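You operate a simulated robot arm through the tools that you are given. There is no shell and no other tool.

Carry out the task below with a simulated two-armed robot. There is one attempt and no reset: what you move stays moved.

JOB
Fold up the grey seat, lay the mat's end flat and turn both mat locks shut.

The check looks at the end state, three seconds after you hand in, the way a careful person would. Anything else that was tipped, shoved, dropped, spilled or broken makes it a failure. Flat cloth is picked up by pressing the open fingertips on it (5 to 10 N) and closing them slowly along it; thin cloth reads only 2 to 8 mm in the jaws.

ROBOT AND FRAMES
Two 7-joint arms with fingered hands on one trunk that stands fixed in place. Base frame: the origin is at the foot of the trunk, x ahead of it, y to its left, z up. Units: cm, degrees, N and s.
The left shoulder is at [4.5, 5.8, 116.2], the right one opposite. With the tool pointing down near the work surface each hand reaches from about 10 to 76 cm from the base axis, measured 20 degrees to its own side. Payload 3.5 kg a hand.
The tool frame of a hand sits at the grasp point between the pads (the TCP): z along the fingers, y along the line on which they close. The tips reach 3 cm beyond it. The gripper opens to 10.4 cm; its body begins 3.5 cm behind the TCP. The gripper is a hand of 3 fingers: y runs from the thumb to the fingers, the wrist lies at [-1.5, -10.4, -17.8] in the tool frame, and closing takes about 1.5 s.
Orientation is told as [roll, pitch, yaw] about the base's x, y, z axes, in that order, counted from this pose: with the fingers straight down and the wrist toward the robot, the tool's x, y and z point along [0, 1, 0], [1, 0, 0] and [0, 0, -1] of the base frame.

CONTROLS
- The arms move only by the tool jog_arm. It takes "left_plan", "right_plan" or both (then of equal length, played together; a hand with none holds still); each is a list of rows, each a list of 7 numbers: the shift along the tool's x, y, z in m, then the turn, a rotation vector about the tool's x, y, z in degrees, then the gripper command, from -1 (fully open) to 1 (shut), values between in proportion. In form: [[tx, ty, tz, wx, wy, wz, hand], ...]. A call has 1 to 20 rows; each row is the pose to reach, as a shift and turn from the pose commanded when the call began, along the tool's axes at that moment. Rows are played at 5 a second. More than 5 cm and 8.6 degrees between two rows, or a gripper value outside its range, and nothing of the call is played. A pose out of reach is approached as far as the arm can. The call stops where the force on the tool passes 90 N (or 10 N more than at its start, if that is more) or the arm is blocked; 0.2 s more then pass. The fingers move at their own pace (about 7.2 cm/s each) and stop on an object; they squeeze with about 32 N. The grip force told is the motor's: it shows also when the fingers shut on nothing. Time passes only in rows, and 0.2 s behind the last, so rows that repeat a pose let the fingers close. It gives the time, the measured TCP pose, the force on the tool (base axes), the opening and the grip force at its end, in the units of the frame above (readings bear some noise), with the torque about the TCP (base axes, N m) and any sound that the robot's microphone picked up, and new pictures: "views" is both (left out), scene, wrist or none (wrist: the cameras of the hands that moved).
- Cameras (640 x 400 px; columns grow to the right, rows downward): "scene" is now at [12.71, -9.13, 134.42]; the picture's right is [0.47, -0.88, -0.08], its down [-0.30, -0.07, -0.95] and it looks along [0.83, 0.47, -0.29] (base axes); focal length 214 px, centre (320, 200). "left" rides on the left gripper at [-6.4, -9.4, -11.7] in its tool frame; the picture's right is [-0.72, -0.33, 0.61], its down [0.64, -0.65, 0.40] and it looks along [0.27, 0.68, 0.68] (tool axes); focal length 238 px, centre (320, 200). "right" rides on the right gripper at [6.4, -9.4, -11.7] in its tool frame; the picture's right is [-0.72, 0.33, -0.61], its down [-0.64, -0.65, 0.40] and it looks along [-0.27, 0.68, 0.68] (tool axes); focal length 238 px, centre (320, 200). There is no depth. A picture from a camera that has moved, and an enlarged one, comes with that camera's place and axes in the base frame and with its lens.
- raise_lower(by): moves the trunk up (or, below 0, down) by that many cm; the arms and the scene camera ride with it, the base frame stays. It gives what a move gives, with no picture.
- set_grasp(shape, hand): the hand has 3 fingers and takes this shape, open, in about a second: jaw (thumb against the fingers, like two jaws); tri (thumb and two fingers); tip (a fingertip pinch); poke (one finger out to press); point (the index stretched); flat (the hand flat); cup (the hand cupped); fist (a fist). The gripper value then closes the fingers along that shape, each until it touches; the sizes above hold for jaw. It gives what a move gives, with no picture.
- turn_head(pan, tilt): turns the head with the scene camera to pan (to the left, within 86 degrees either way) and tilt (down, from -29 to 69), counted from straight ahead of the robot (the tilt from the chest, where the trunk bows). It gives what a move gives, and a new picture of the scene camera.
- enlarge(camera, box): a new picture of the part [left, top, right, bottom] of that camera's present view, enlarged. No time passes.
- close_job(): hands the job in; it is judged then, once.

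Places have to be worked out from the pictures, the camera data and where the tool is seen. Open the grippers and draw the arms clear of the work before you hand the job in, unless the task says otherwise.

The tools are called after "Emit:" by a JSON object that holds its "method" and its "body". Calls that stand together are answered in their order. jog_arm: Moves the arms, as the interface text tells. Its arguments: {"type":"object","properties":{"left_plan":{"type":"array"},"right_plan":{"type":"array"},"views":{"type":"string","enum":["both","scene","wrist","none"]}},"required":[]} The other tools are called the same way: raise_lower (by) moves the trunk up or down; set_grasp (shape, hand) gives the hand a shape; turn_head (pan, tilt) turns the head that bears the scene camera; enlarge (camera, box) takes an enlarged picture of a part of a camera's view; close_job () hands the job in.

At the start:

```text
time: 0.0
left_tool_pos: [26.53, 30.86, 121.39]
left_tool_rot: [-9.8, -1.5, -0.2]
left_contact_force: [0.0, -0.3, 0.1]
left_torque: [0.01, -0.03, -0.01]
left_gripper_width: 10.36
left_finger_force: 0.1
left_shape: jaw
right_tool_pos: [36.43, -10.47, 132.01]
right_tool_rot: [6.3, -2.2, -0.2]
right_contact_force: [-0.2, -0.1, -0.5]
right_torque: [0.01, 0.01, 0.03]
right_gripper_width: 10.4
right_finger_force: 0.1
right_shape: jaw
trunk travel left (down, up): [-24.4, 51.0]
head pan, tilt (commanded): [28.0, 21.9]
```

scene: 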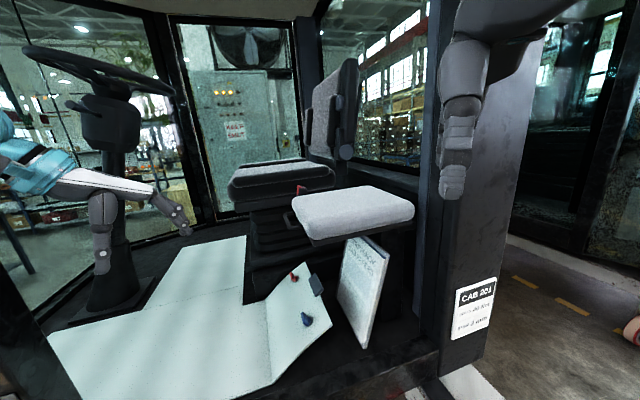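
right: 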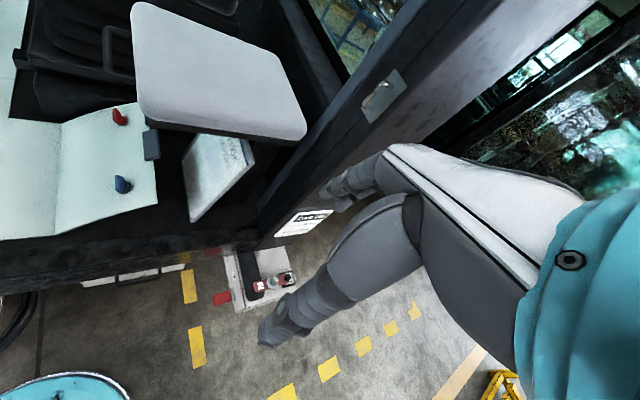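
left: 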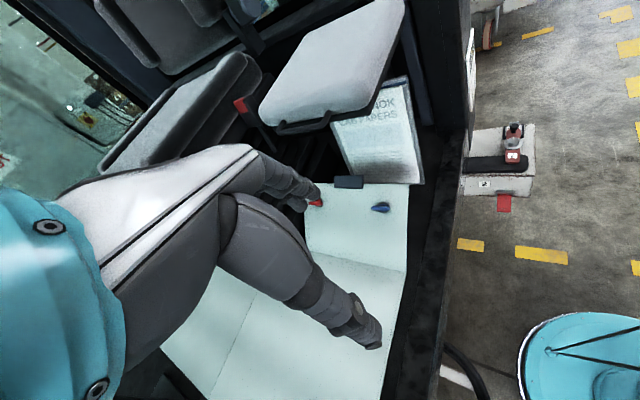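

The pictures show a cab with a small grey fold-down seat, a light mat whose end is tilted up with a red and a blue knob on it, and a panel of papers beside it. I first look closer at these parts.

Emit:
{"method": "enlarge", "body": {"camera": "scene", "box": [220, 160, 420, 360]}}

Emit:
{"method": "enlarge", "body": {"camera": "right", "box": [0, 0, 400, 260]}}

Emit:
{"method": "enlarge", "body": {"camera": "left", "box": [200, 0, 460, 280]}}

```text
2.00 times, centred on (320, 260) of scene
camera zoom: at [12.71, -9.13, 134.42], right [0.47, -0.88, -0.08], down [-0.3, -0.07, -0.95], along [0.83, 0.47, -0.29], focal length 429 px, centre (320, 80)
```

zoom: 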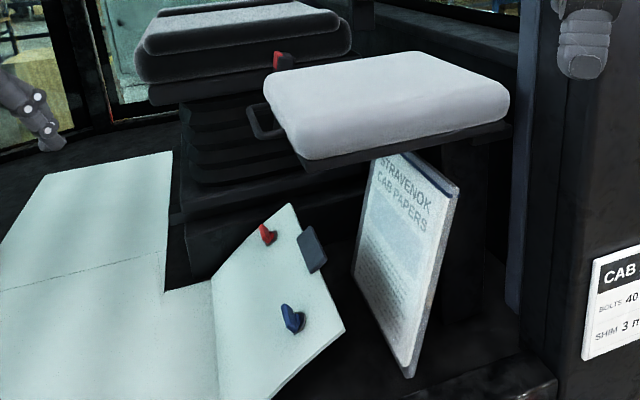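

```text
1.54 times, centred on (200, 130) of right
camera zoom: at [26.6, -5.47, 144.21], right [0.3, -0.78, 0.54], down [-0.64, -0.59, -0.5], along [0.71, -0.19, -0.68], focal length 367 px, centre (505, 308)
```

zoom: 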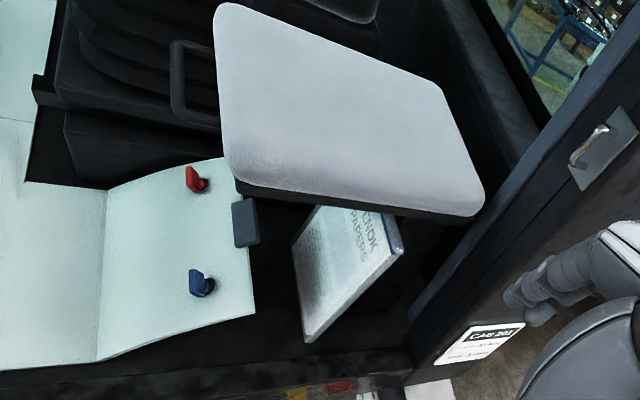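

```text
1.43 times, centred on (330, 140) of left
camera zoom: at [16.72, 26.64, 133.65], right [-0.31, -0.81, -0.49], down [-0.64, 0.57, -0.52], along [0.7, 0.15, -0.69], focal length 340 px, centre (306, 286)
```

zoom: 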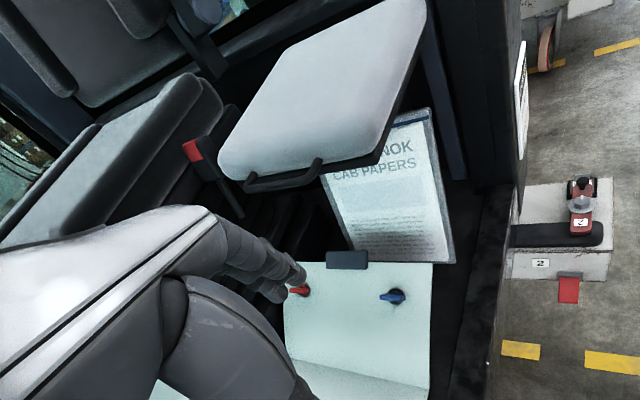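

The knobs triangulate to about [56, 24, 79] (blue) and [72, 40.5, 79] (red) on the tilted mat end, whose fold line is at z≈66. I enlarge the details of knobs, seat handle, pillar hook and red lever.

Emit:
{"method": "enlarge", "body": {"camera": "scene", "box": [260, 250, 340, 340]}}

Emit:
{"method": "enlarge", "body": {"camera": "right", "box": [90, 90, 180, 220]}}

Emit:
{"method": "enlarge", "body": {"camera": "left", "box": [220, 80, 340, 160]}}

Emit:
{"method": "enlarge", "body": {"camera": "left", "box": [300, 150, 440, 260]}}

Emit:
{"method": "enlarge", "body": {"camera": "right", "box": [340, 50, 440, 130]}}

Emit:
{"method": "enlarge", "body": {"camera": "right", "box": [220, 240, 320, 320]}}

```text
4.44 times, centred on (300, 295) of scene
camera zoom: at [12.71, -9.13, 134.42], right [0.47, -0.88, -0.08], down [-0.3, -0.07, -0.95], along [0.83, 0.47, -0.29], focal length 953 px, centre (409, -222)
```

zoom: 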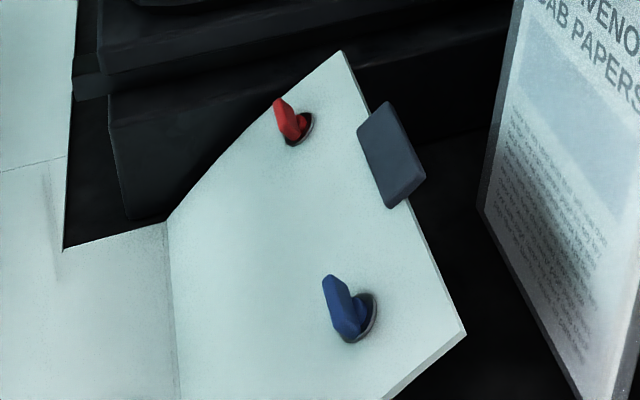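

```text
3.08 times, centred on (135, 155) of right
camera zoom: at [26.6, -5.47, 144.21], right [0.3, -0.78, 0.54], down [-0.64, -0.59, -0.5], along [0.71, -0.19, -0.68], focal length 733 px, centre (889, 338)
```

zoom: 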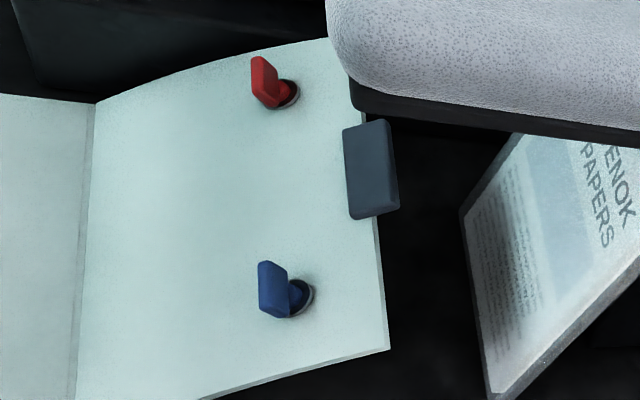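

```text
5.00 times, centred on (280, 120) of left
camera zoom: at [16.72, 26.64, 133.65], right [-0.31, -0.81, -0.49], down [-0.64, 0.57, -0.52], along [0.7, 0.15, -0.69], focal length 1192 px, centre (520, 600)
```

zoom: 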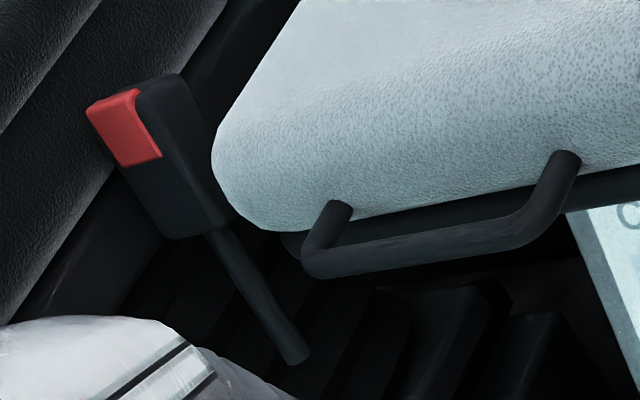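

```text
3.64 times, centred on (370, 205) of left
camera zoom: at [16.72, 26.64, 133.65], right [-0.31, -0.81, -0.49], down [-0.64, 0.57, -0.52], along [0.7, 0.15, -0.69], focal length 867 px, centre (138, 182)
```

zoom: 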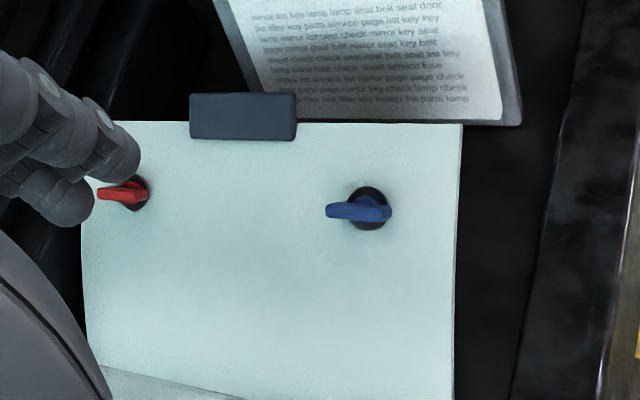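

```text
5.00 times, centred on (390, 90) of right
camera zoom: at [26.6, -5.47, 144.21], right [0.3, -0.78, 0.54], down [-0.64, -0.59, -0.5], along [0.71, -0.19, -0.68], focal length 1192 px, centre (-30, 750)
```

zoom: 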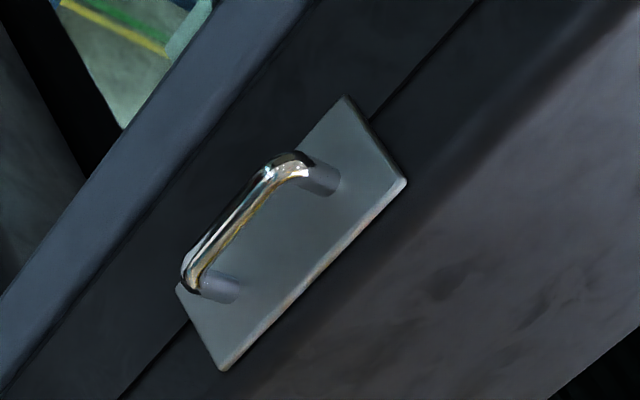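

```text
5.00 times, centred on (270, 280) of right
camera zoom: at [26.6, -5.47, 144.21], right [0.3, -0.78, 0.54], down [-0.64, -0.59, -0.5], along [0.71, -0.19, -0.68], focal length 1192 px, centre (570, -200)
```

zoom: 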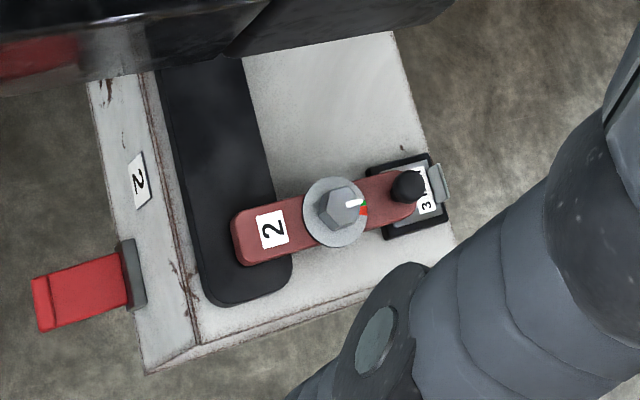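

The chrome hook is a door striker and the red part a belt buckle; the seat hinges at its back (around [86, 4, 110]) and has a handle bar at about [60, 29, 110]. I turn the right hand so that its fingers point ahead, close it, and bring it lower in front of the seat, to lift the seat from below.

Emit:
{"method": "jog_arm", "body": {"right_plan": [[0.0116, 0.0008, 0.013, -7.3, -0.42, -0.4, 1], [0.0232, 0.0016, 0.026, -14.6, -0.83, -0.8, 1], [0.0348, 0.0024, 0.039, -21.9, -1.25, -1.2, 1], [0.0463, 0.0032, 0.052, -29.2, -1.67, -1.6, 1], [0.0579, 0.004, 0.065, -36.5, -2.08, -2.0, 1], [0.0695, 0.0048, 0.078, -43.8, -2.5, -2.4, 1], [0.0811, 0.0056, 0.0916, -51.2, -2.92, -2.8, 1], [0.0927, 0.0064, 0.105, -58.5, -3.33, -3.2, 1], [0.104, 0.0072, 0.118, -65.8, -3.75, -3.6, 1], [0.116, 0.008, 0.131, -73.1, -4.17, -4.0, 1], [0.127, 0.0088, 0.144, -80.4, -4.58, -4.4, 1], [0.139, 0.0096, 0.157, -87.7, -5.0, -4.8, 1], [0.139, 0.0096, 0.157, -87.7, -5.0, -4.8, 1]], "views": "both"}}

```text
time: 3.0
left_tool_pos: [26.75, 31.0, 121.04]
left_tool_rot: [-9.9, -1.1, -0.1]
left_contact_force: [-0.3, 0.6, -0.4]
left_torque: [0.0, -0.02, 0.02]
left_gripper_width: 10.35
left_finger_force: 0.0
left_shape: jaw
right_tool_pos: [44.35, 0.86, 123.5]
right_tool_rot: [-10.1, -89.5, 10.0]
right_contact_force: [0.5, 0.5, -0.2]
right_torque: [0.01, -0.04, 0.01]
right_gripper_width: 0.02
right_finger_force: 31.7
right_shape: jaw
right hand out of reach, approached as far as the arm can: row 10, 11, 12, 13
trunk travel left (down, up): [-24.4, 51.0]
head pan, tilt (commanded): [28.0, 21.9]
stopped in row 13 (right hand): the arm was blocked; the commanded pose is now the measured one
camera scene: at [13.02, -9.14, 134.46], right [0.47, -0.88, -0.08], down [-0.3, -0.07, -0.95], along [0.83, 0.47, -0.29], focal length 214 px, centre (320, 200)
camera right: at [32.64, 7.37, 114.19], right [-0.61, -0.72, 0.33], down [0.4, -0.64, -0.65], along [0.68, -0.27, 0.68], focal length 238 px, centre (320, 200)
```

scene: 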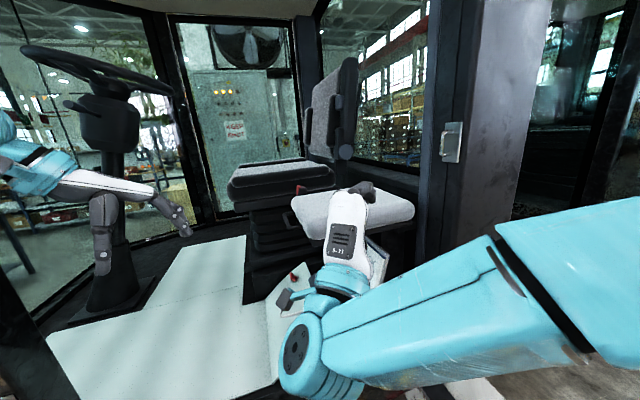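
right: 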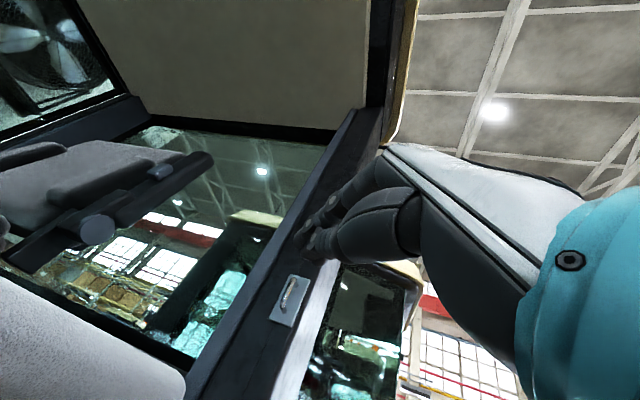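

The first target was too near the body, but the hand now points ahead at [44, 1, 123.5] with its axes along base (tool x = y, tool y = z, tool z = x). I move it down and to the left beneath the seat's level.

Emit:
{"method": "jog_arm", "body": {"right_plan": [[0.0, -0.035, 0.0, 0, 0, 0, 1], [0.01, -0.07, 0.0, 0, 0, 0, 1], [0.02, -0.1, 0.0, 0, 0, 0, 1], [0.035, -0.135, 0.0, 0, 0, 0, 1], [0.05, -0.17, 0.005, 0, 0, 0, 1], [0.065, -0.2, 0.01, 0, 0, 0, 1], [0.08, -0.23, 0.02, 0, 0, 0, 1], [0.09, -0.25, 0.03, 0, 0, 0, 1]], "views": "both"}}

```text
time: 5.0
left_tool_pos: [26.87, 30.92, 121.05]
left_tool_rot: [-9.9, -0.9, -0.2]
left_contact_force: [-0.2, -0.6, -0.2]
left_torque: [0.0, 0.03, -0.02]
left_gripper_width: 10.35
left_finger_force: 0.0
left_shape: jaw
right_tool_pos: [48.73, -2.52, 117.77]
right_tool_rot: [-4.9, -89.3, 4.8]
right_contact_force: [-0.3, -0.5, 0.4]
right_torque: [0.01, 0.0, -0.01]
right_gripper_width: 0.0
right_finger_force: 31.9
right_shape: jaw
right hand out of reach, approached as far as the arm can: row 1, 2, 3, 4, 5, 6, 7, 8
trunk travel left (down, up): [-24.4, 51.0]
head pan, tilt (commanded): [28.0, 21.9]
stopped in row 8 (right hand): the arm was blocked; the commanded pose is now the measured one
camera scene: at [13.18, -9.14, 134.43], right [0.47, -0.88, -0.08], down [-0.3, -0.07, -0.95], along [0.83, 0.47, -0.3], focal length 214 px, centre (320, 200)
camera right: at [36.87, 3.78, 108.68], right [-0.61, -0.72, 0.33], down [0.4, -0.64, -0.66], along [0.69, -0.27, 0.68], focal length 238 px, centre (320, 200)
```

scene: 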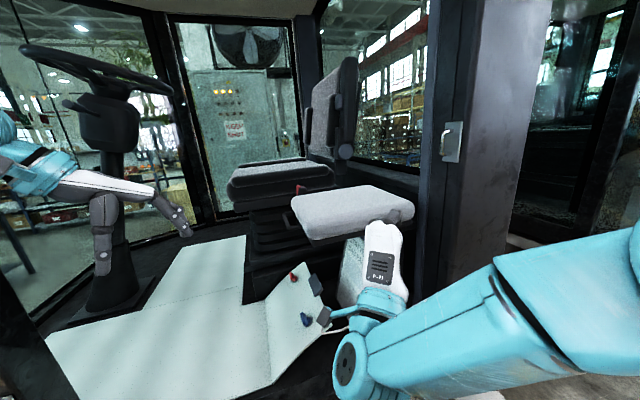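
right: 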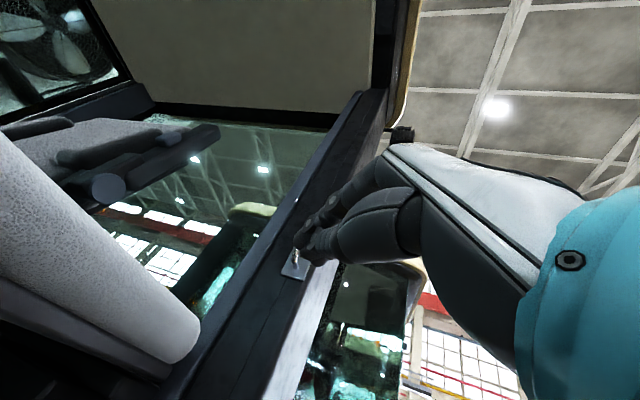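

The picture shows that with fingers ahead the forearm must come from below, so that pose is hardly reachable. I turn the right hand back towards palm-down and try the flat hand, to be slid under the seat with its back upward.

Emit:
{"method": "jog_arm", "body": {"right_plan": [[-0.006, 0.005, -0.013, 7.5, 0, 0, 0.5], [-0.012, 0.01, -0.025, 15, 0, 0, 0], [-0.019, 0.015, -0.037, 22.5, 0, 0, -0.5], [-0.025, 0.02, -0.05, 30, 0, 0, -1], [-0.031, 0.025, -0.062, 37.5, 0, 0, -1], [-0.037, 0.03, -0.075, 45, 0, 0, -1], [-0.044, 0.035, -0.087, 52.5, 0, 0, -1], [-0.05, 0.04, -0.1, 60, 0, 0, -1]], "views": "none"}}

Emit:
{"method": "set_grasp", "body": {"hand": "right", "shape": "flat"}}

Emit:
{"method": "turn_head", "body": {"pan": 15, "tilt": 30}}

Emit:
{"method": "enlarge", "body": {"camera": "right", "box": [0, 0, 640, 400]}}

Emit:
{"method": "enlarge", "body": {"camera": "left", "box": [0, 0, 640, 400]}}

```text
time: 7.0
left_tool_pos: [26.97, 30.96, 120.97]
left_tool_rot: [-9.9, -0.7, -0.1]
left_contact_force: [-0.6, 0.3, 0.5]
left_torque: [-0.01, -0.03, -0.01]
left_gripper_width: 10.37
left_finger_force: 0.0
left_shape: jaw
right_tool_pos: [38.9, -7.33, 121.96]
right_tool_rot: [-0.2, -29.3, 0.3]
right_contact_force: [-0.2, 0.8, 0.5]
right_torque: [0.02, 0.0, 0.0]
right_gripper_width: 10.36
right_finger_force: 0.1
right_shape: jaw
trunk travel left (down, up): [-24.4, 51.0]
head pan, tilt (commanded): [28.0, 21.9]
stopped in row 8 (right hand): the arm was blocked; the commanded pose is now the measured one
```

```text
time: 7.9
left_tool_pos: [27.09, 30.95, 120.98]
left_tool_rot: [-10.0, -0.9, -0.1]
left_contact_force: [0.5, -0.6, -0.2]
left_torque: [-0.01, -0.01, -0.01]
left_gripper_width: 10.35
left_finger_force: 0.1
left_shape: jaw
right_tool_pos: [38.88, -7.47, 121.97]
right_tool_rot: [-0.1, -29.1, 0.2]
right_contact_force: [0.4, -0.6, -1.0]
right_torque: [-0.03, -0.02, 0.03]
right_gripper_width: 9.6
right_finger_force: 0.1
right_shape: flat
trunk travel left (down, up): [-24.4, 51.0]
head pan, tilt (commanded): [28.0, 21.9]
```

```text
time: 8.7
left_tool_pos: [27.13, 30.93, 120.89]
left_tool_rot: [-10.0, -0.8, -0.1]
left_contact_force: [-0.5, 0.2, -0.5]
left_torque: [0.03, -0.01, -0.01]
left_gripper_width: 10.34
left_finger_force: 0.0
left_shape: jaw
right_tool_pos: [38.87, -7.38, 121.93]
right_tool_rot: [-0.1, -29.2, 0.1]
right_contact_force: [-0.5, 0.1, 0.9]
right_torque: [-0.01, 0.0, -0.03]
right_gripper_width: 9.59
right_finger_force: 0.1
right_shape: flat
trunk travel left (down, up): [-24.4, 51.0]
head pan, tilt (commanded): [15.0, 30.0]
camera scene: at [13.97, -11.01, 132.88], right [0.26, -0.96, -0.1], down [-0.46, -0.03, -0.89], along [0.85, 0.28, -0.45], focal length 214 px, centre (320, 200)
```

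scene: 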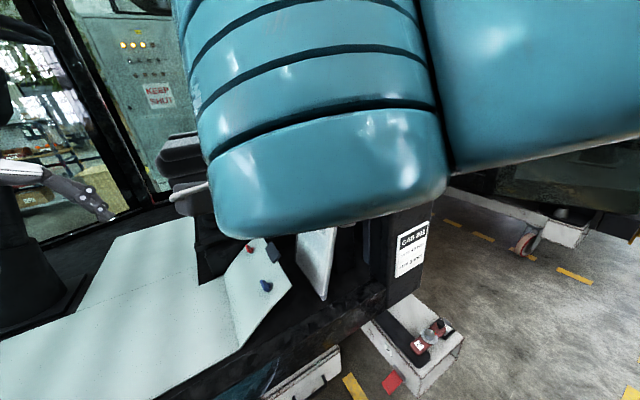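

```text
1.00 times, centred on (320, 200) of right (not enlarged: the box is as wide or as high as the picture)
camera zoom: at [24.93, -1.13, 127.66], right [-0.01, -0.72, 0.7], down [-0.37, -0.64, -0.67], along [0.93, -0.27, -0.26], focal length 238 px, centre (320, 200)
```

zoom: 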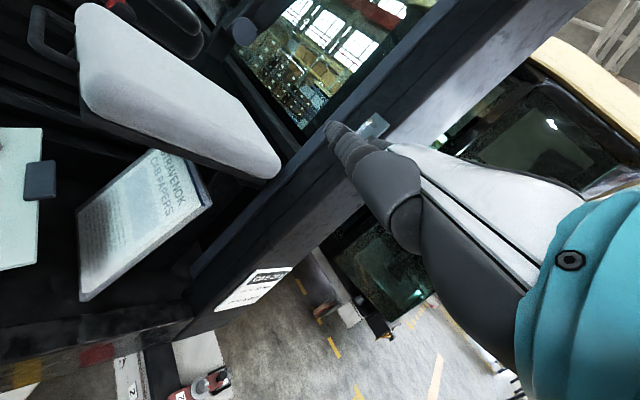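

```text
1.00 times, centred on (320, 200) of left (not enlarged: the box is as wide or as high as the picture)
camera zoom: at [17.51, 26.74, 133.4], right [-0.32, -0.81, -0.48], down [-0.64, 0.56, -0.52], along [0.69, 0.15, -0.7], focal length 238 px, centre (320, 200)
```

zoom: 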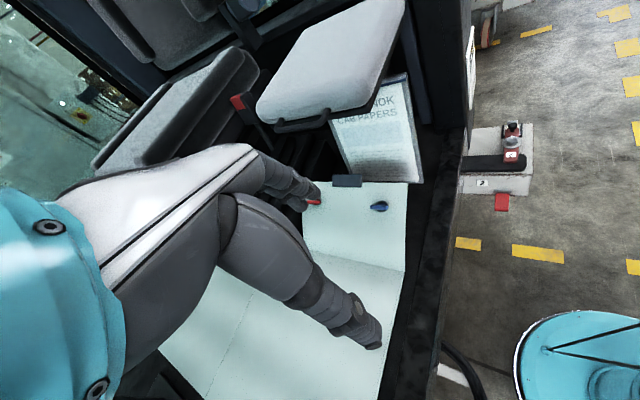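

The flat right hand points ahead along its back; I judge its fingertips about 9 cm ahead and 7 cm above the TCP when pitched −41°. I bring it down and left so that it comes in below the seat's near front corner ([52, 17, 110]).

Emit:
{"method": "jog_arm", "body": {"right_plan": [[0.009, -0.009, 0.034, -1.5, 0, 0, -1], [0.018, -0.018, 0.068, -3, 0, 0, -1], [0.028, -0.026, 0.101, -4.5, 0, 0, -1], [0.037, -0.035, 0.135, -6, 0, 0, -1], [0.046, -0.044, 0.169, -7.5, 0, 0, -1], [0.055, -0.053, 0.203, -9, 0, 0, -1], [0.065, -0.061, 0.236, -10.5, 0, 0, -1], [0.074, -0.07, 0.27, -12, 0, 0, -1], [0.104, -0.057, 0.278, -12, 0, 0, -1], [0.134, -0.044, 0.285, -12, 0, 0, -1], [0.164, -0.03, 0.293, -12, 0, 0, -1], [0.194, -0.017, 0.3, -12, 0, 0, -1]], "views": "both"}}

Emit:
{"method": "enlarge", "body": {"camera": "left", "box": [0, 0, 640, 400]}}

```text
time: 11.4
left_tool_pos: [27.36, 31.02, 120.68]
left_tool_rot: [-10.2, -0.5, -0.1]
left_contact_force: [0.0, 0.5, 0.4]
left_torque: [0.02, 0.0, 0.04]
left_gripper_width: 10.37
left_finger_force: 0.1
left_shape: jaw
right_tool_pos: [52.16, 7.94, 95.64]
right_tool_rot: [-0.1, -41.0, 0.3]
right_contact_force: [-1.3, -0.6, 0.6]
right_torque: [-0.01, -0.02, -0.04]
right_gripper_width: 0.02
right_finger_force: 0.0
right_shape: flat
right hand out of reach, approached as far as the arm can: row 11, 12
trunk travel left (down, up): [-24.4, 51.0]
head pan, tilt (commanded): [15.0, 30.0]
stopped in row 12 (right hand): the arm was blocked; the commanded pose is now the measured one
camera scene: at [14.18, -11.01, 132.91], right [0.26, -0.96, -0.1], down [-0.46, -0.03, -0.89], along [0.85, 0.28, -0.45], focal length 214 px, centre (320, 200)
camera right: at [37.27, 14.16, 98.25], right [-0.15, -0.72, 0.68], down [-0.23, -0.64, -0.73], along [0.96, -0.27, -0.06], focal length 238 px, centre (320, 200)
```

scene: 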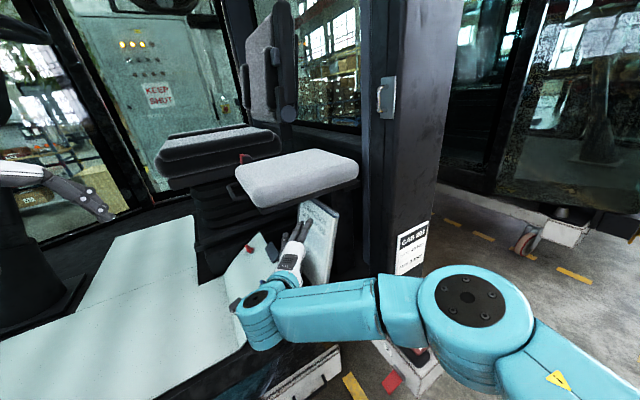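
right: 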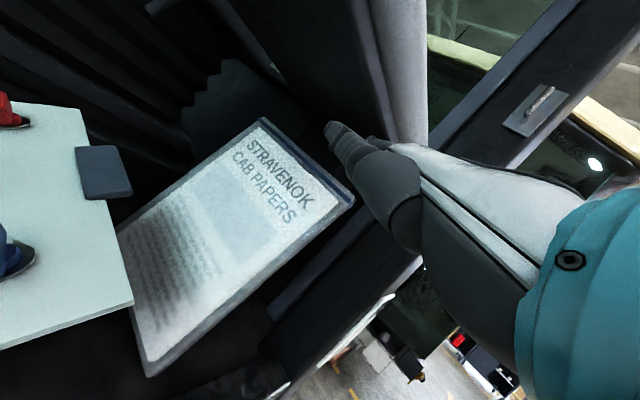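

```text
1.00 times, centred on (320, 200) of left (not enlarged: the box is as wide or as high as the picture)
camera zoom: at [17.75, 26.76, 133.31], right [-0.32, -0.82, -0.48], down [-0.65, 0.56, -0.52], along [0.69, 0.14, -0.71], focal length 238 px, centre (320, 200)
```

zoom: 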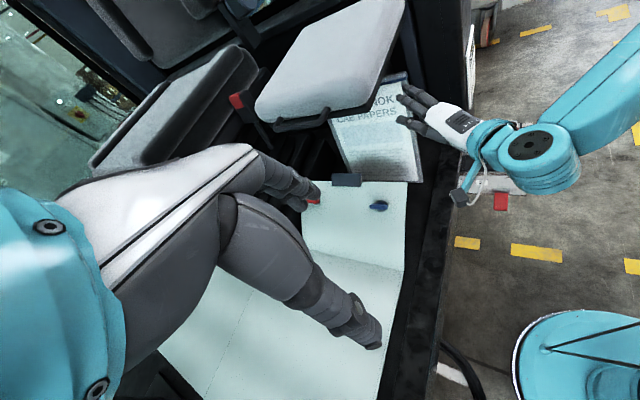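

The flat hand is where I expected (fingertips ≈ [61, 8, 102], clear of the papers). I yaw it to the left and shift it so the fingertips come under the seat's near front corner.

Emit:
{"method": "jog_arm", "body": {"right_plan": [[0.005, -0.004, -0.004, 0, 3.3, -3.8, -1], [0.01, -0.008, -0.007, 0, 6.6, -7.6, -1], [0.018, -0.008, -0.007, 0, 9.8, -11.3, -1], [0.026, -0.004, -0.004, 0, 13.1, -15.1, -1], [0.034, 0, 0, 0, 16.4, -18.9, -1], [0.034, 0, 0, 0, 16.4, -18.9, -1]], "views": "both"}}

Emit:
{"method": "enlarge", "body": {"camera": "left", "box": [240, 0, 480, 160]}}

```text
time: 13.1
left_tool_pos: [27.33, 30.92, 120.68]
left_tool_rot: [-10.2, -0.4, -0.1]
left_contact_force: [-0.2, 0.6, 0.2]
left_torque: [0.04, 0.03, -0.01]
left_gripper_width: 10.37
left_finger_force: 0.0
left_shape: jaw
right_tool_pos: [52.04, 11.4, 95.63]
right_tool_rot: [0.0, -40.9, 25.5]
right_contact_force: [-0.3, 0.0, -0.5]
right_torque: [0.01, -0.01, 0.01]
right_gripper_width: 0.0
right_finger_force: 0.0
right_shape: flat
trunk travel left (down, up): [-24.4, 51.0]
head pan, tilt (commanded): [15.0, 30.0]
stopped in row 6 (right hand): the arm was blocked; the commanded pose is now the measured one
camera scene: at [14.27, -11.02, 132.87], right [0.26, -0.96, -0.1], down [-0.46, -0.03, -0.89], along [0.85, 0.28, -0.45], focal length 214 px, centre (320, 200)
camera right: at [36.05, 10.78, 98.23], right [0.17, -0.72, 0.68], down [0.07, -0.68, -0.73], along [0.98, 0.17, -0.06], focal length 238 px, centre (320, 200)
```

scene: 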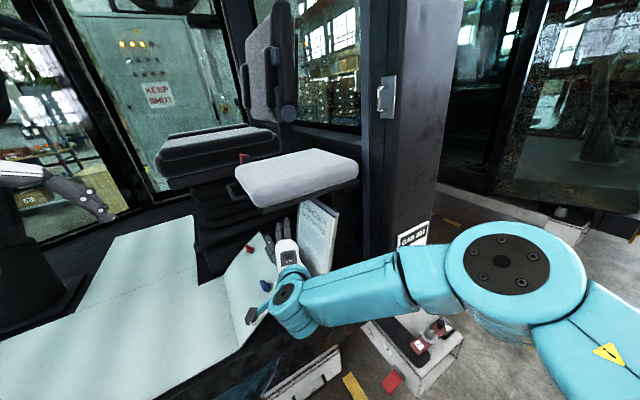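
right: 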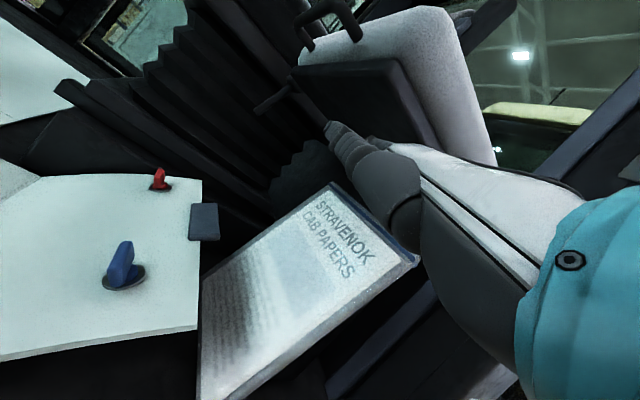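

```text
2.50 times, centred on (360, 80) of left
camera zoom: at [17.85, 26.76, 133.25], right [-0.32, -0.82, -0.48], down [-0.65, 0.56, -0.52], along [0.69, 0.14, -0.71], focal length 596 px, centre (220, 500)
```

zoom: 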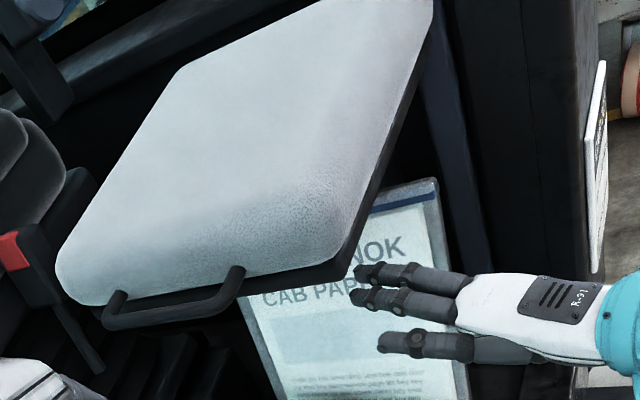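

The fingers now lie just below and beside the seat's near front corner, whose underside I judge at z≈109. I slide the hand 8 cm further in under the front part of the seat at the same height.

Emit:
{"method": "jog_arm", "body": {"right_plan": [[0.008, 0.0137, 0.0119, 0, 0, 0, -1], [0.016, 0.0275, 0.0239, 0, 0, 0, -1], [0.0239, 0.0412, 0.0358, 0, 0, 0, -1], [0.0318, 0.0549, 0.0477, 0, 0, 0, -1]], "views": "both"}}

Emit:
{"method": "enlarge", "body": {"camera": "left", "box": [240, 0, 480, 160]}}

Emit:
{"method": "enlarge", "body": {"camera": "scene", "box": [200, 120, 400, 320]}}

```text
time: 14.2
left_tool_pos: [27.46, 30.88, 120.6]
left_tool_rot: [-10.2, -0.5, 0.0]
left_contact_force: [-0.2, -0.1, -0.4]
left_torque: [-0.03, 0.03, 0.05]
left_gripper_width: 10.36
left_finger_force: 0.0
left_shape: jaw
right_tool_pos: [56.38, 14.39, 96.45]
right_tool_rot: [-0.1, -40.9, 25.4]
right_contact_force: [0.5, -0.5, 0.0]
right_torque: [0.02, 0.0, -0.01]
right_gripper_width: 0.0
right_finger_force: 0.2
right_shape: flat
right hand out of reach, approached as far as the arm can: row 2, 3, 4
trunk travel left (down, up): [-24.4, 51.0]
head pan, tilt (commanded): [15.0, 30.0]
stopped in row 4 (right hand): the arm was blocked; the commanded pose is now the measured one
camera scene: at [14.34, -11.02, 132.86], right [0.26, -0.96, -0.1], down [-0.46, -0.03, -0.89], along [0.85, 0.28, -0.45], focal length 214 px, centre (320, 200)
camera right: at [40.33, 13.68, 99.32], right [0.17, -0.72, 0.68], down [0.07, -0.68, -0.73], along [0.98, 0.17, -0.07], focal length 238 px, centre (320, 200)
```

scene: 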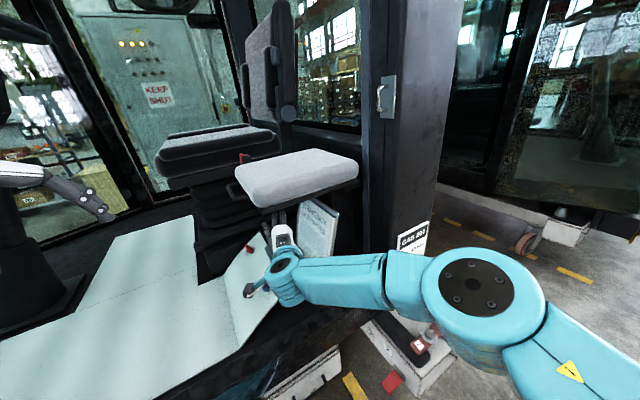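
right: 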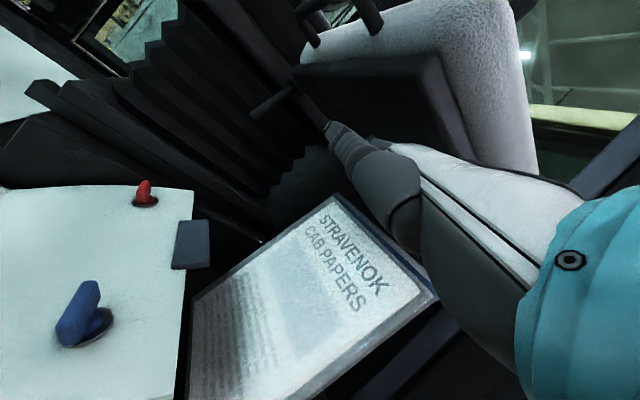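

```text
2.50 times, centred on (360, 80) of left
camera zoom: at [17.92, 26.78, 133.22], right [-0.32, -0.82, -0.48], down [-0.65, 0.56, -0.52], along [0.69, 0.14, -0.71], focal length 596 px, centre (220, 500)
```

zoom: 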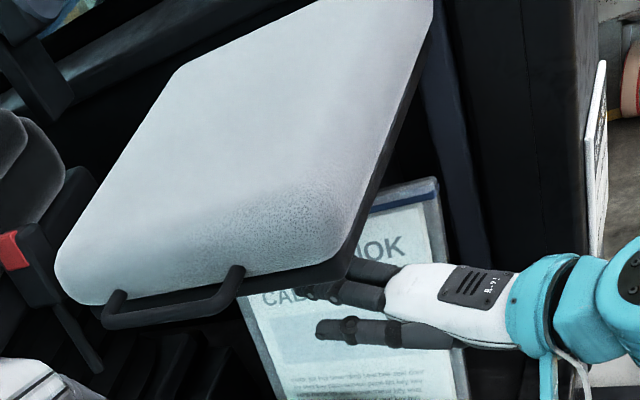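

```text
2.00 times, centred on (300, 220) of scene
camera zoom: at [14.34, -11.02, 132.86], right [0.26, -0.96, -0.1], down [-0.46, -0.03, -0.89], along [0.85, 0.28, -0.45], focal length 429 px, centre (360, 160)
```

zoom: 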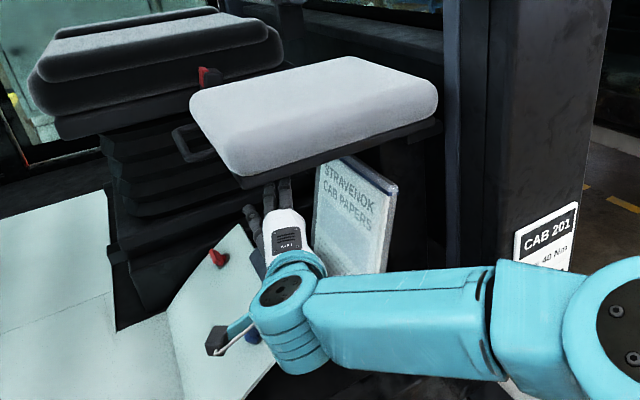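

Two fingers are now under the seat's front corner at about [64, 18, 103]. Raising the trunk lifts the whole arm straight up, so I use that to bring the fingers into contact and lift the seat in steps.

Emit:
{"method": "raise_lower", "body": {"by": 5}}

Emit:
{"method": "enlarge", "body": {"camera": "left", "box": [240, 0, 480, 160]}}

```text
time: 15.2
left_tool_pos: [26.74, 31.02, 122.05]
left_tool_rot: [-14.3, -1.0, -2.7]
left_contact_force: [-1.2, -0.2, -0.1]
left_torque: [0.0, -0.01, 0.01]
left_gripper_width: 10.38
left_finger_force: 0.0
left_shape: jaw
right_tool_pos: [55.68, 15.05, 101.94]
right_tool_rot: [-1.7, -40.9, 26.5]
right_contact_force: [1.7, -2.4, -11.9]
right_torque: [0.11, 0.56, -0.05]
right_gripper_width: 9.6
right_finger_force: 0.0
right_shape: flat
trunk travel left (down, up): [-29.4, 46.0]
head pan, tilt (commanded): [15.0, 30.0]
```

```text
2.50 times, centred on (360, 80) of left
camera zoom: at [16.97, 28.18, 134.72], right [-0.36, -0.83, -0.42], down [-0.62, 0.55, -0.56], along [0.7, 0.06, -0.71], focal length 596 px, centre (220, 500)
```

zoom: 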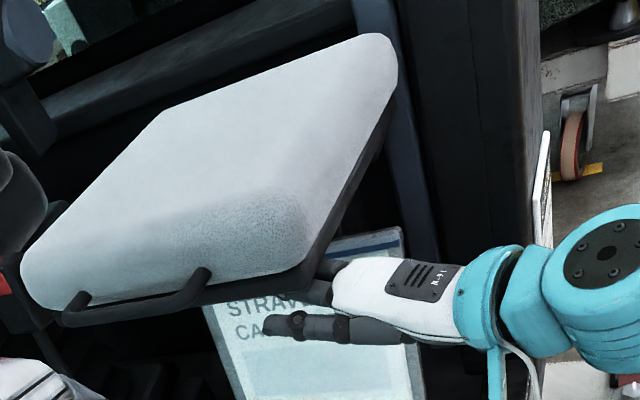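

The right hand now feels 12 N downward, so it touches the seat's underside. I keep raising to see whether the seat follows.

Emit:
{"method": "raise_lower", "body": {"by": 4}}

Emit:
{"method": "enlarge", "body": {"camera": "scene", "box": [180, 80, 440, 320]}}

Emit:
{"method": "enlarge", "body": {"camera": "left", "box": [200, 0, 480, 180]}}

```text
time: 15.6
left_tool_pos: [26.34, 30.62, 122.04]
left_tool_rot: [-14.1, -1.5, -4.4]
left_contact_force: [0.0, -0.1, 0.0]
left_torque: [0.03, 0.01, 0.03]
left_gripper_width: 10.38
left_finger_force: 0.1
left_shape: jaw
right_tool_pos: [55.53, 15.55, 103.06]
right_tool_rot: [-2.3, -40.7, 26.8]
right_contact_force: [1.4, -0.4, -12.2]
right_torque: [-0.07, 0.57, -0.01]
right_gripper_width: 9.59
right_finger_force: 0.0
right_shape: flat
trunk travel left (down, up): [-30.4, 45.1]
head pan, tilt (commanded): [15.0, 30.0]
stopped: the arm was blocked; the commanded pose is now the measured one
```

```text
1.67 times, centred on (310, 200) of scene
camera zoom: at [11.23, -8.71, 139.3], right [0.26, -0.96, -0.08], down [-0.46, -0.05, -0.89], along [0.85, 0.27, -0.45], focal length 358 px, centre (337, 200)
```

zoom: 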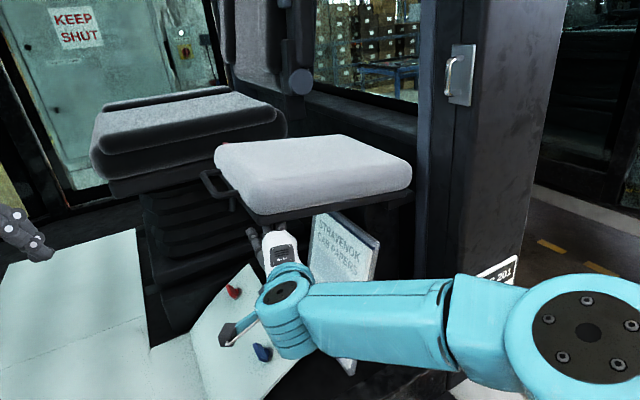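

```text
2.22 times, centred on (340, 90) of left
camera zoom: at [16.34, 27.99, 134.79], right [-0.38, -0.82, -0.43], down [-0.6, 0.57, -0.56], along [0.71, 0.04, -0.71], focal length 530 px, centre (276, 444)
```

zoom: 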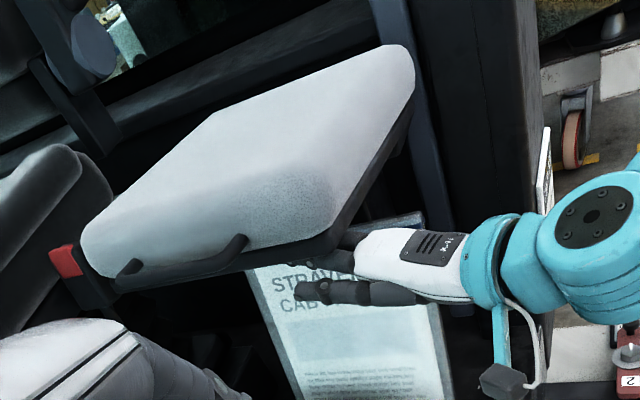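

The trunk stopped with only about 12 N on the hand; the corner seems lifted by 1–2 cm. I now lift with the arm itself, straight up 8 cm, watching the force.

Emit:
{"method": "jog_arm", "body": {"right_plan": [[-0.0006, 0.013, -0.015, 0, 0, 0, -1], [-0.0012, 0.026, -0.03, 0, 0, 0, -1], [-0.0018, 0.039, -0.0454, 0, 0, 0, -1], [-0.0024, 0.052, -0.0606, 0, 0, 0, -1]], "views": "both"}}

Emit:
{"method": "enlarge", "body": {"camera": "left", "box": [200, 0, 480, 180]}}

```text
time: 16.8
left_tool_pos: [26.43, 30.64, 122.13]
left_tool_rot: [-13.9, -0.9, -4.1]
left_contact_force: [0.9, 0.5, 1.1]
left_torque: [0.0, 0.0, -0.02]
left_gripper_width: 10.36
left_finger_force: 0.1
left_shape: jaw
right_tool_pos: [55.43, 15.69, 111.01]
right_tool_rot: [-2.2, -40.6, 26.9]
right_contact_force: [0.6, 0.8, -10.3]
right_torque: [-0.22, 0.43, 0.07]
right_gripper_width: 9.6
right_finger_force: 0.0
right_shape: flat
trunk travel left (down, up): [-30.4, 45.1]
head pan, tilt (commanded): [15.0, 30.0]
stopped in row 4 (right hand): the arm was blocked; the commanded pose is now the measured one
camera scene: at [11.38, -8.77, 139.13], right [0.26, -0.96, -0.08], down [-0.46, -0.05, -0.89], along [0.85, 0.27, -0.45], focal length 214 px, centre (320, 200)
camera right: at [39.36, 15.11, 113.61], right [0.16, -0.7, 0.7], down [0.08, -0.7, -0.71], along [0.98, 0.17, -0.06], focal length 238 px, centre (320, 200)
```

scene: 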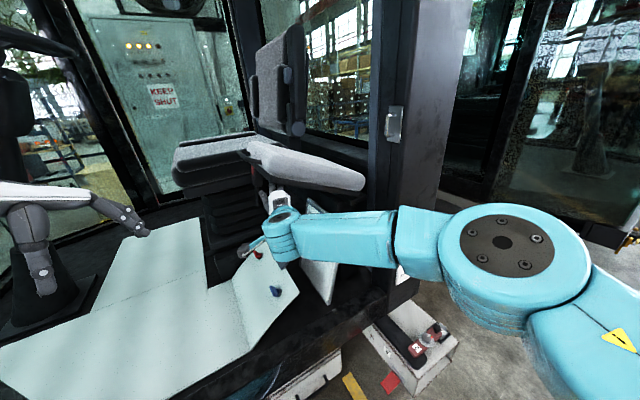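
right: 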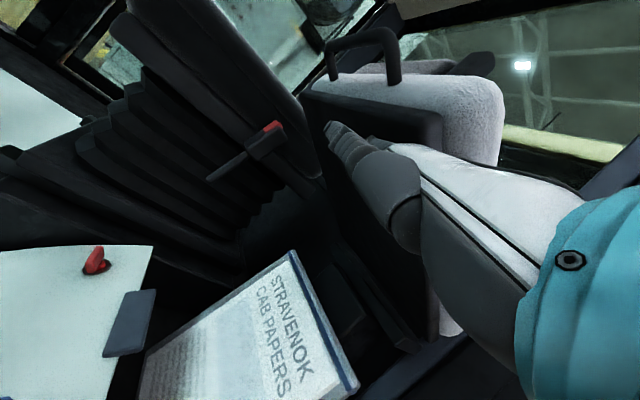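

```text
2.22 times, centred on (340, 90) of left
camera zoom: at [16.55, 27.91, 134.63], right [-0.38, -0.82, -0.43], down [-0.6, 0.57, -0.56], along [0.7, 0.05, -0.71], focal length 530 px, centre (276, 444)
```

zoom: 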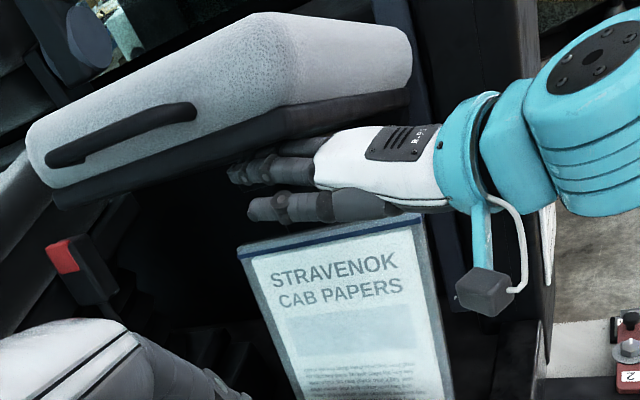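

The seat follows easily (about 10 N) and is now some 20° up. I continue on an arc about its rear hinge (p≈57 cm along [0.71, −0.71], z≈109), turning the hand to straight ahead as I go.

Emit:
{"method": "jog_arm", "body": {"right_plan": [[-0.014, 0.0187, -0.0144, 0, -1.0, 1.1, -1], [-0.028, 0.0373, -0.0287, 0.1, -1.9, 2.2, -1], [-0.039, 0.0524, -0.041, 0.15, -3.2, 3.7, -1], [-0.05, 0.0675, -0.0534, 0.2, -4.5, 5.2, -1], [-0.063, 0.0828, -0.0615, 0.3, -6.1, 7.1, -1], [-0.0758, 0.0981, -0.0696, 0.36, -7.8, 9.0, -1], [-0.091, 0.1104, -0.076, 0.4, -9.4, 10.9, -1], [-0.1067, 0.1227, -0.0827, 0.5, -11.0, 12.8, -1]], "views": "both"}}

Emit:
{"method": "enlarge", "body": {"camera": "left", "box": [200, 0, 480, 180]}}

```text
time: 18.8
left_tool_pos: [26.52, 30.61, 121.87]
left_tool_rot: [-13.9, -0.9, -4.2]
left_contact_force: [0.0, 0.3, 0.0]
left_torque: [-0.01, 0.0, -0.01]
left_gripper_width: 10.37
left_finger_force: 0.2
left_shape: jaw
right_tool_pos: [63.21, 7.74, 124.87]
right_tool_rot: [-2.3, -40.9, 11.5]
right_contact_force: [-4.1, 6.0, -4.3]
right_torque: [-0.4, 0.09, 0.55]
right_gripper_width: 0.0
right_finger_force: 0.0
right_shape: flat
right hand out of reach, approached as far as the arm can: row 7, 8
trunk travel left (down, up): [-30.4, 45.1]
head pan, tilt (commanded): [15.0, 30.0]
stopped in row 8 (right hand): the arm was blocked; the commanded pose is now the measured one
camera scene: at [11.48, -8.78, 139.08], right [0.26, -0.96, -0.08], down [-0.46, -0.05, -0.89], along [0.85, 0.27, -0.45], focal length 214 px, centre (320, 200)
camera right: at [47.59, 11.43, 127.37], right [-0.03, -0.71, 0.7], down [-0.11, -0.69, -0.71], along [0.99, -0.1, -0.06], focal length 238 px, centre (320, 200)
```

scene: 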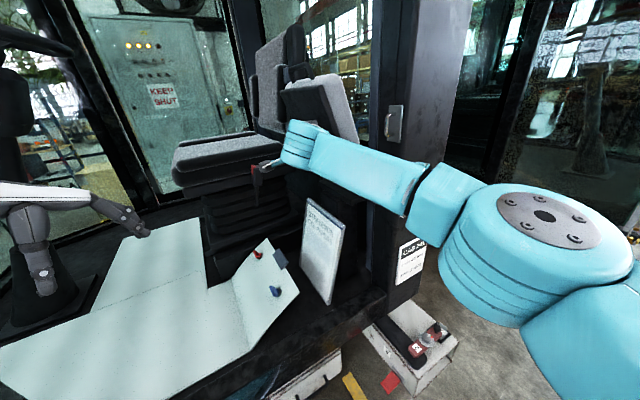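
right: 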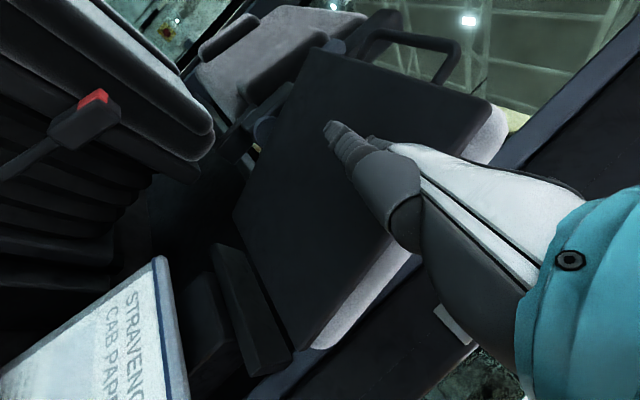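

```text
2.22 times, centred on (340, 90) of left
camera zoom: at [16.66, 27.9, 134.51], right [-0.38, -0.82, -0.43], down [-0.6, 0.57, -0.56], along [0.7, 0.05, -0.71], focal length 530 px, centre (276, 444)
```

zoom: 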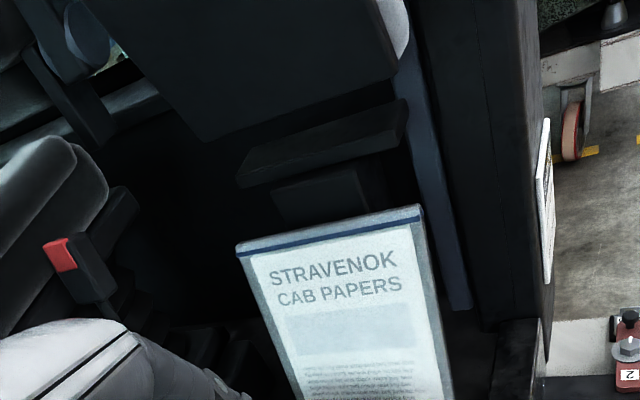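

The seat stands at about 60–65° with the papers untouched, leaning on a post behind them. I push on along the arc toward upright in small steps.

Emit:
{"method": "jog_arm", "body": {"right_plan": [[-0.014, 0.017, -0.0025, 0.1, -1.6, 1.9, -1], [-0.028, 0.034, -0.005, 0.15, -3.3, 3.8, -1], [-0.043, 0.048, -0.0005, 0.2, -4.6, 5.3, -1], [-0.0574, 0.0615, 0.004, 0.27, -5.9, 6.8, -1]], "views": "both"}}

```text
time: 20.0
left_tool_pos: [26.56, 30.44, 121.7]
left_tool_rot: [-13.8, -0.7, -4.4]
left_contact_force: [0.1, -0.4, 0.5]
left_torque: [-0.03, -0.01, 0.04]
left_gripper_width: 10.36
left_finger_force: 0.0
left_shape: jaw
right_tool_pos: [65.89, 3.52, 127.08]
right_tool_rot: [-2.4, -40.8, 4.9]
right_contact_force: [-7.7, 9.6, -3.6]
right_torque: [-0.61, -0.28, 0.78]
right_gripper_width: 0.0
right_finger_force: 0.0
right_shape: flat
right hand out of reach, approached as far as the arm can: row 1, 2, 3, 4
trunk travel left (down, up): [-30.4, 45.1]
head pan, tilt (commanded): [15.0, 30.0]
stopped in row 4 (right hand): the arm was blocked; the commanded pose is now the measured one
camera scene: at [11.52, -8.76, 139.06], right [0.26, -0.96, -0.08], down [-0.46, -0.05, -0.89], along [0.85, 0.27, -0.45], focal length 214 px, centre (320, 200)
camera right: at [50.71, 9.07, 129.6], right [-0.12, -0.7, 0.7], down [-0.19, -0.68, -0.71], along [0.97, -0.22, -0.06], focal length 238 px, centre (320, 200)
```

scene: 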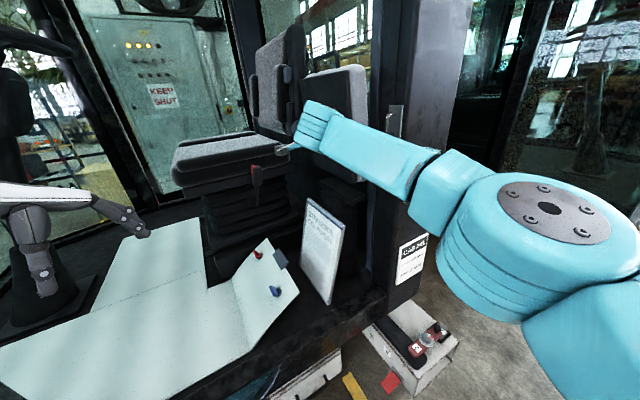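
right: 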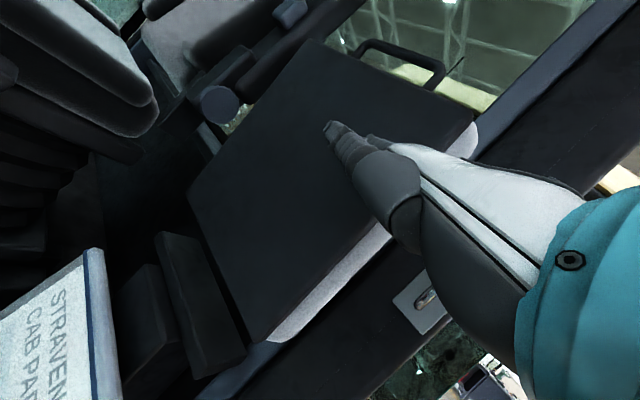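

The seat is at about 73° now. I push on mainly forward and to the right without turning the hand.

Emit:
{"method": "jog_arm", "body": {"right_plan": [[-0.0083, 0.0106, 0.0062, 0, 0, 0, -1], [-0.0165, 0.0212, 0.0124, 0, 0, 0, -1], [-0.0248, 0.0317, 0.0185, 0, 0, 0, -1], [-0.033, 0.0423, 0.0247, 0, 0, 0, -1], [-0.033, 0.0423, 0.0247, 0, 0, 0, -1]], "views": "both"}}

```text
time: 21.4
left_tool_pos: [26.47, 30.53, 121.68]
left_tool_rot: [-13.9, -0.8, -4.5]
left_contact_force: [0.8, 0.3, -0.4]
left_torque: [-0.01, -0.01, 0.0]
left_gripper_width: 10.38
left_finger_force: 0.1
left_shape: jaw
right_tool_pos: [67.31, 3.38, 128.35]
right_tool_rot: [-3.5, -41.6, 10.6]
right_contact_force: [-9.9, 13.8, -4.9]
right_torque: [-0.91, -0.25, 1.27]
right_gripper_width: 0.0
right_finger_force: 0.1
right_shape: flat
right hand out of reach, approached as far as the arm can: row 1, 2, 3, 4, 5
trunk travel left (down, up): [-30.4, 45.1]
head pan, tilt (commanded): [15.0, 30.0]
stopped in row 5 (right hand): the arm was blocked; the commanded pose is now the measured one
camera scene: at [11.5, -8.73, 139.06], right [0.26, -0.96, -0.08], down [-0.46, -0.05, -0.89], along [0.85, 0.27, -0.45], focal length 214 px, centre (320, 200)
camera right: at [51.75, 7.64, 130.62], right [-0.06, -0.7, 0.71], down [-0.12, -0.7, -0.71], along [0.99, -0.13, -0.04], focal length 238 px, centre (320, 200)
```

scene: 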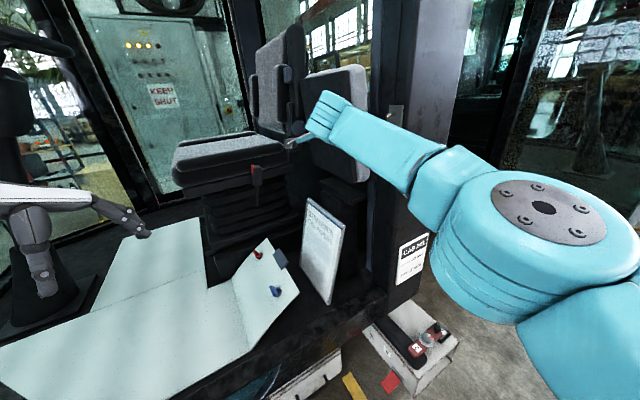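
right: 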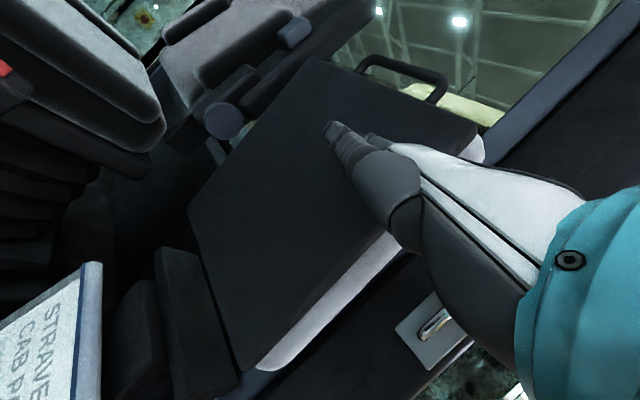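

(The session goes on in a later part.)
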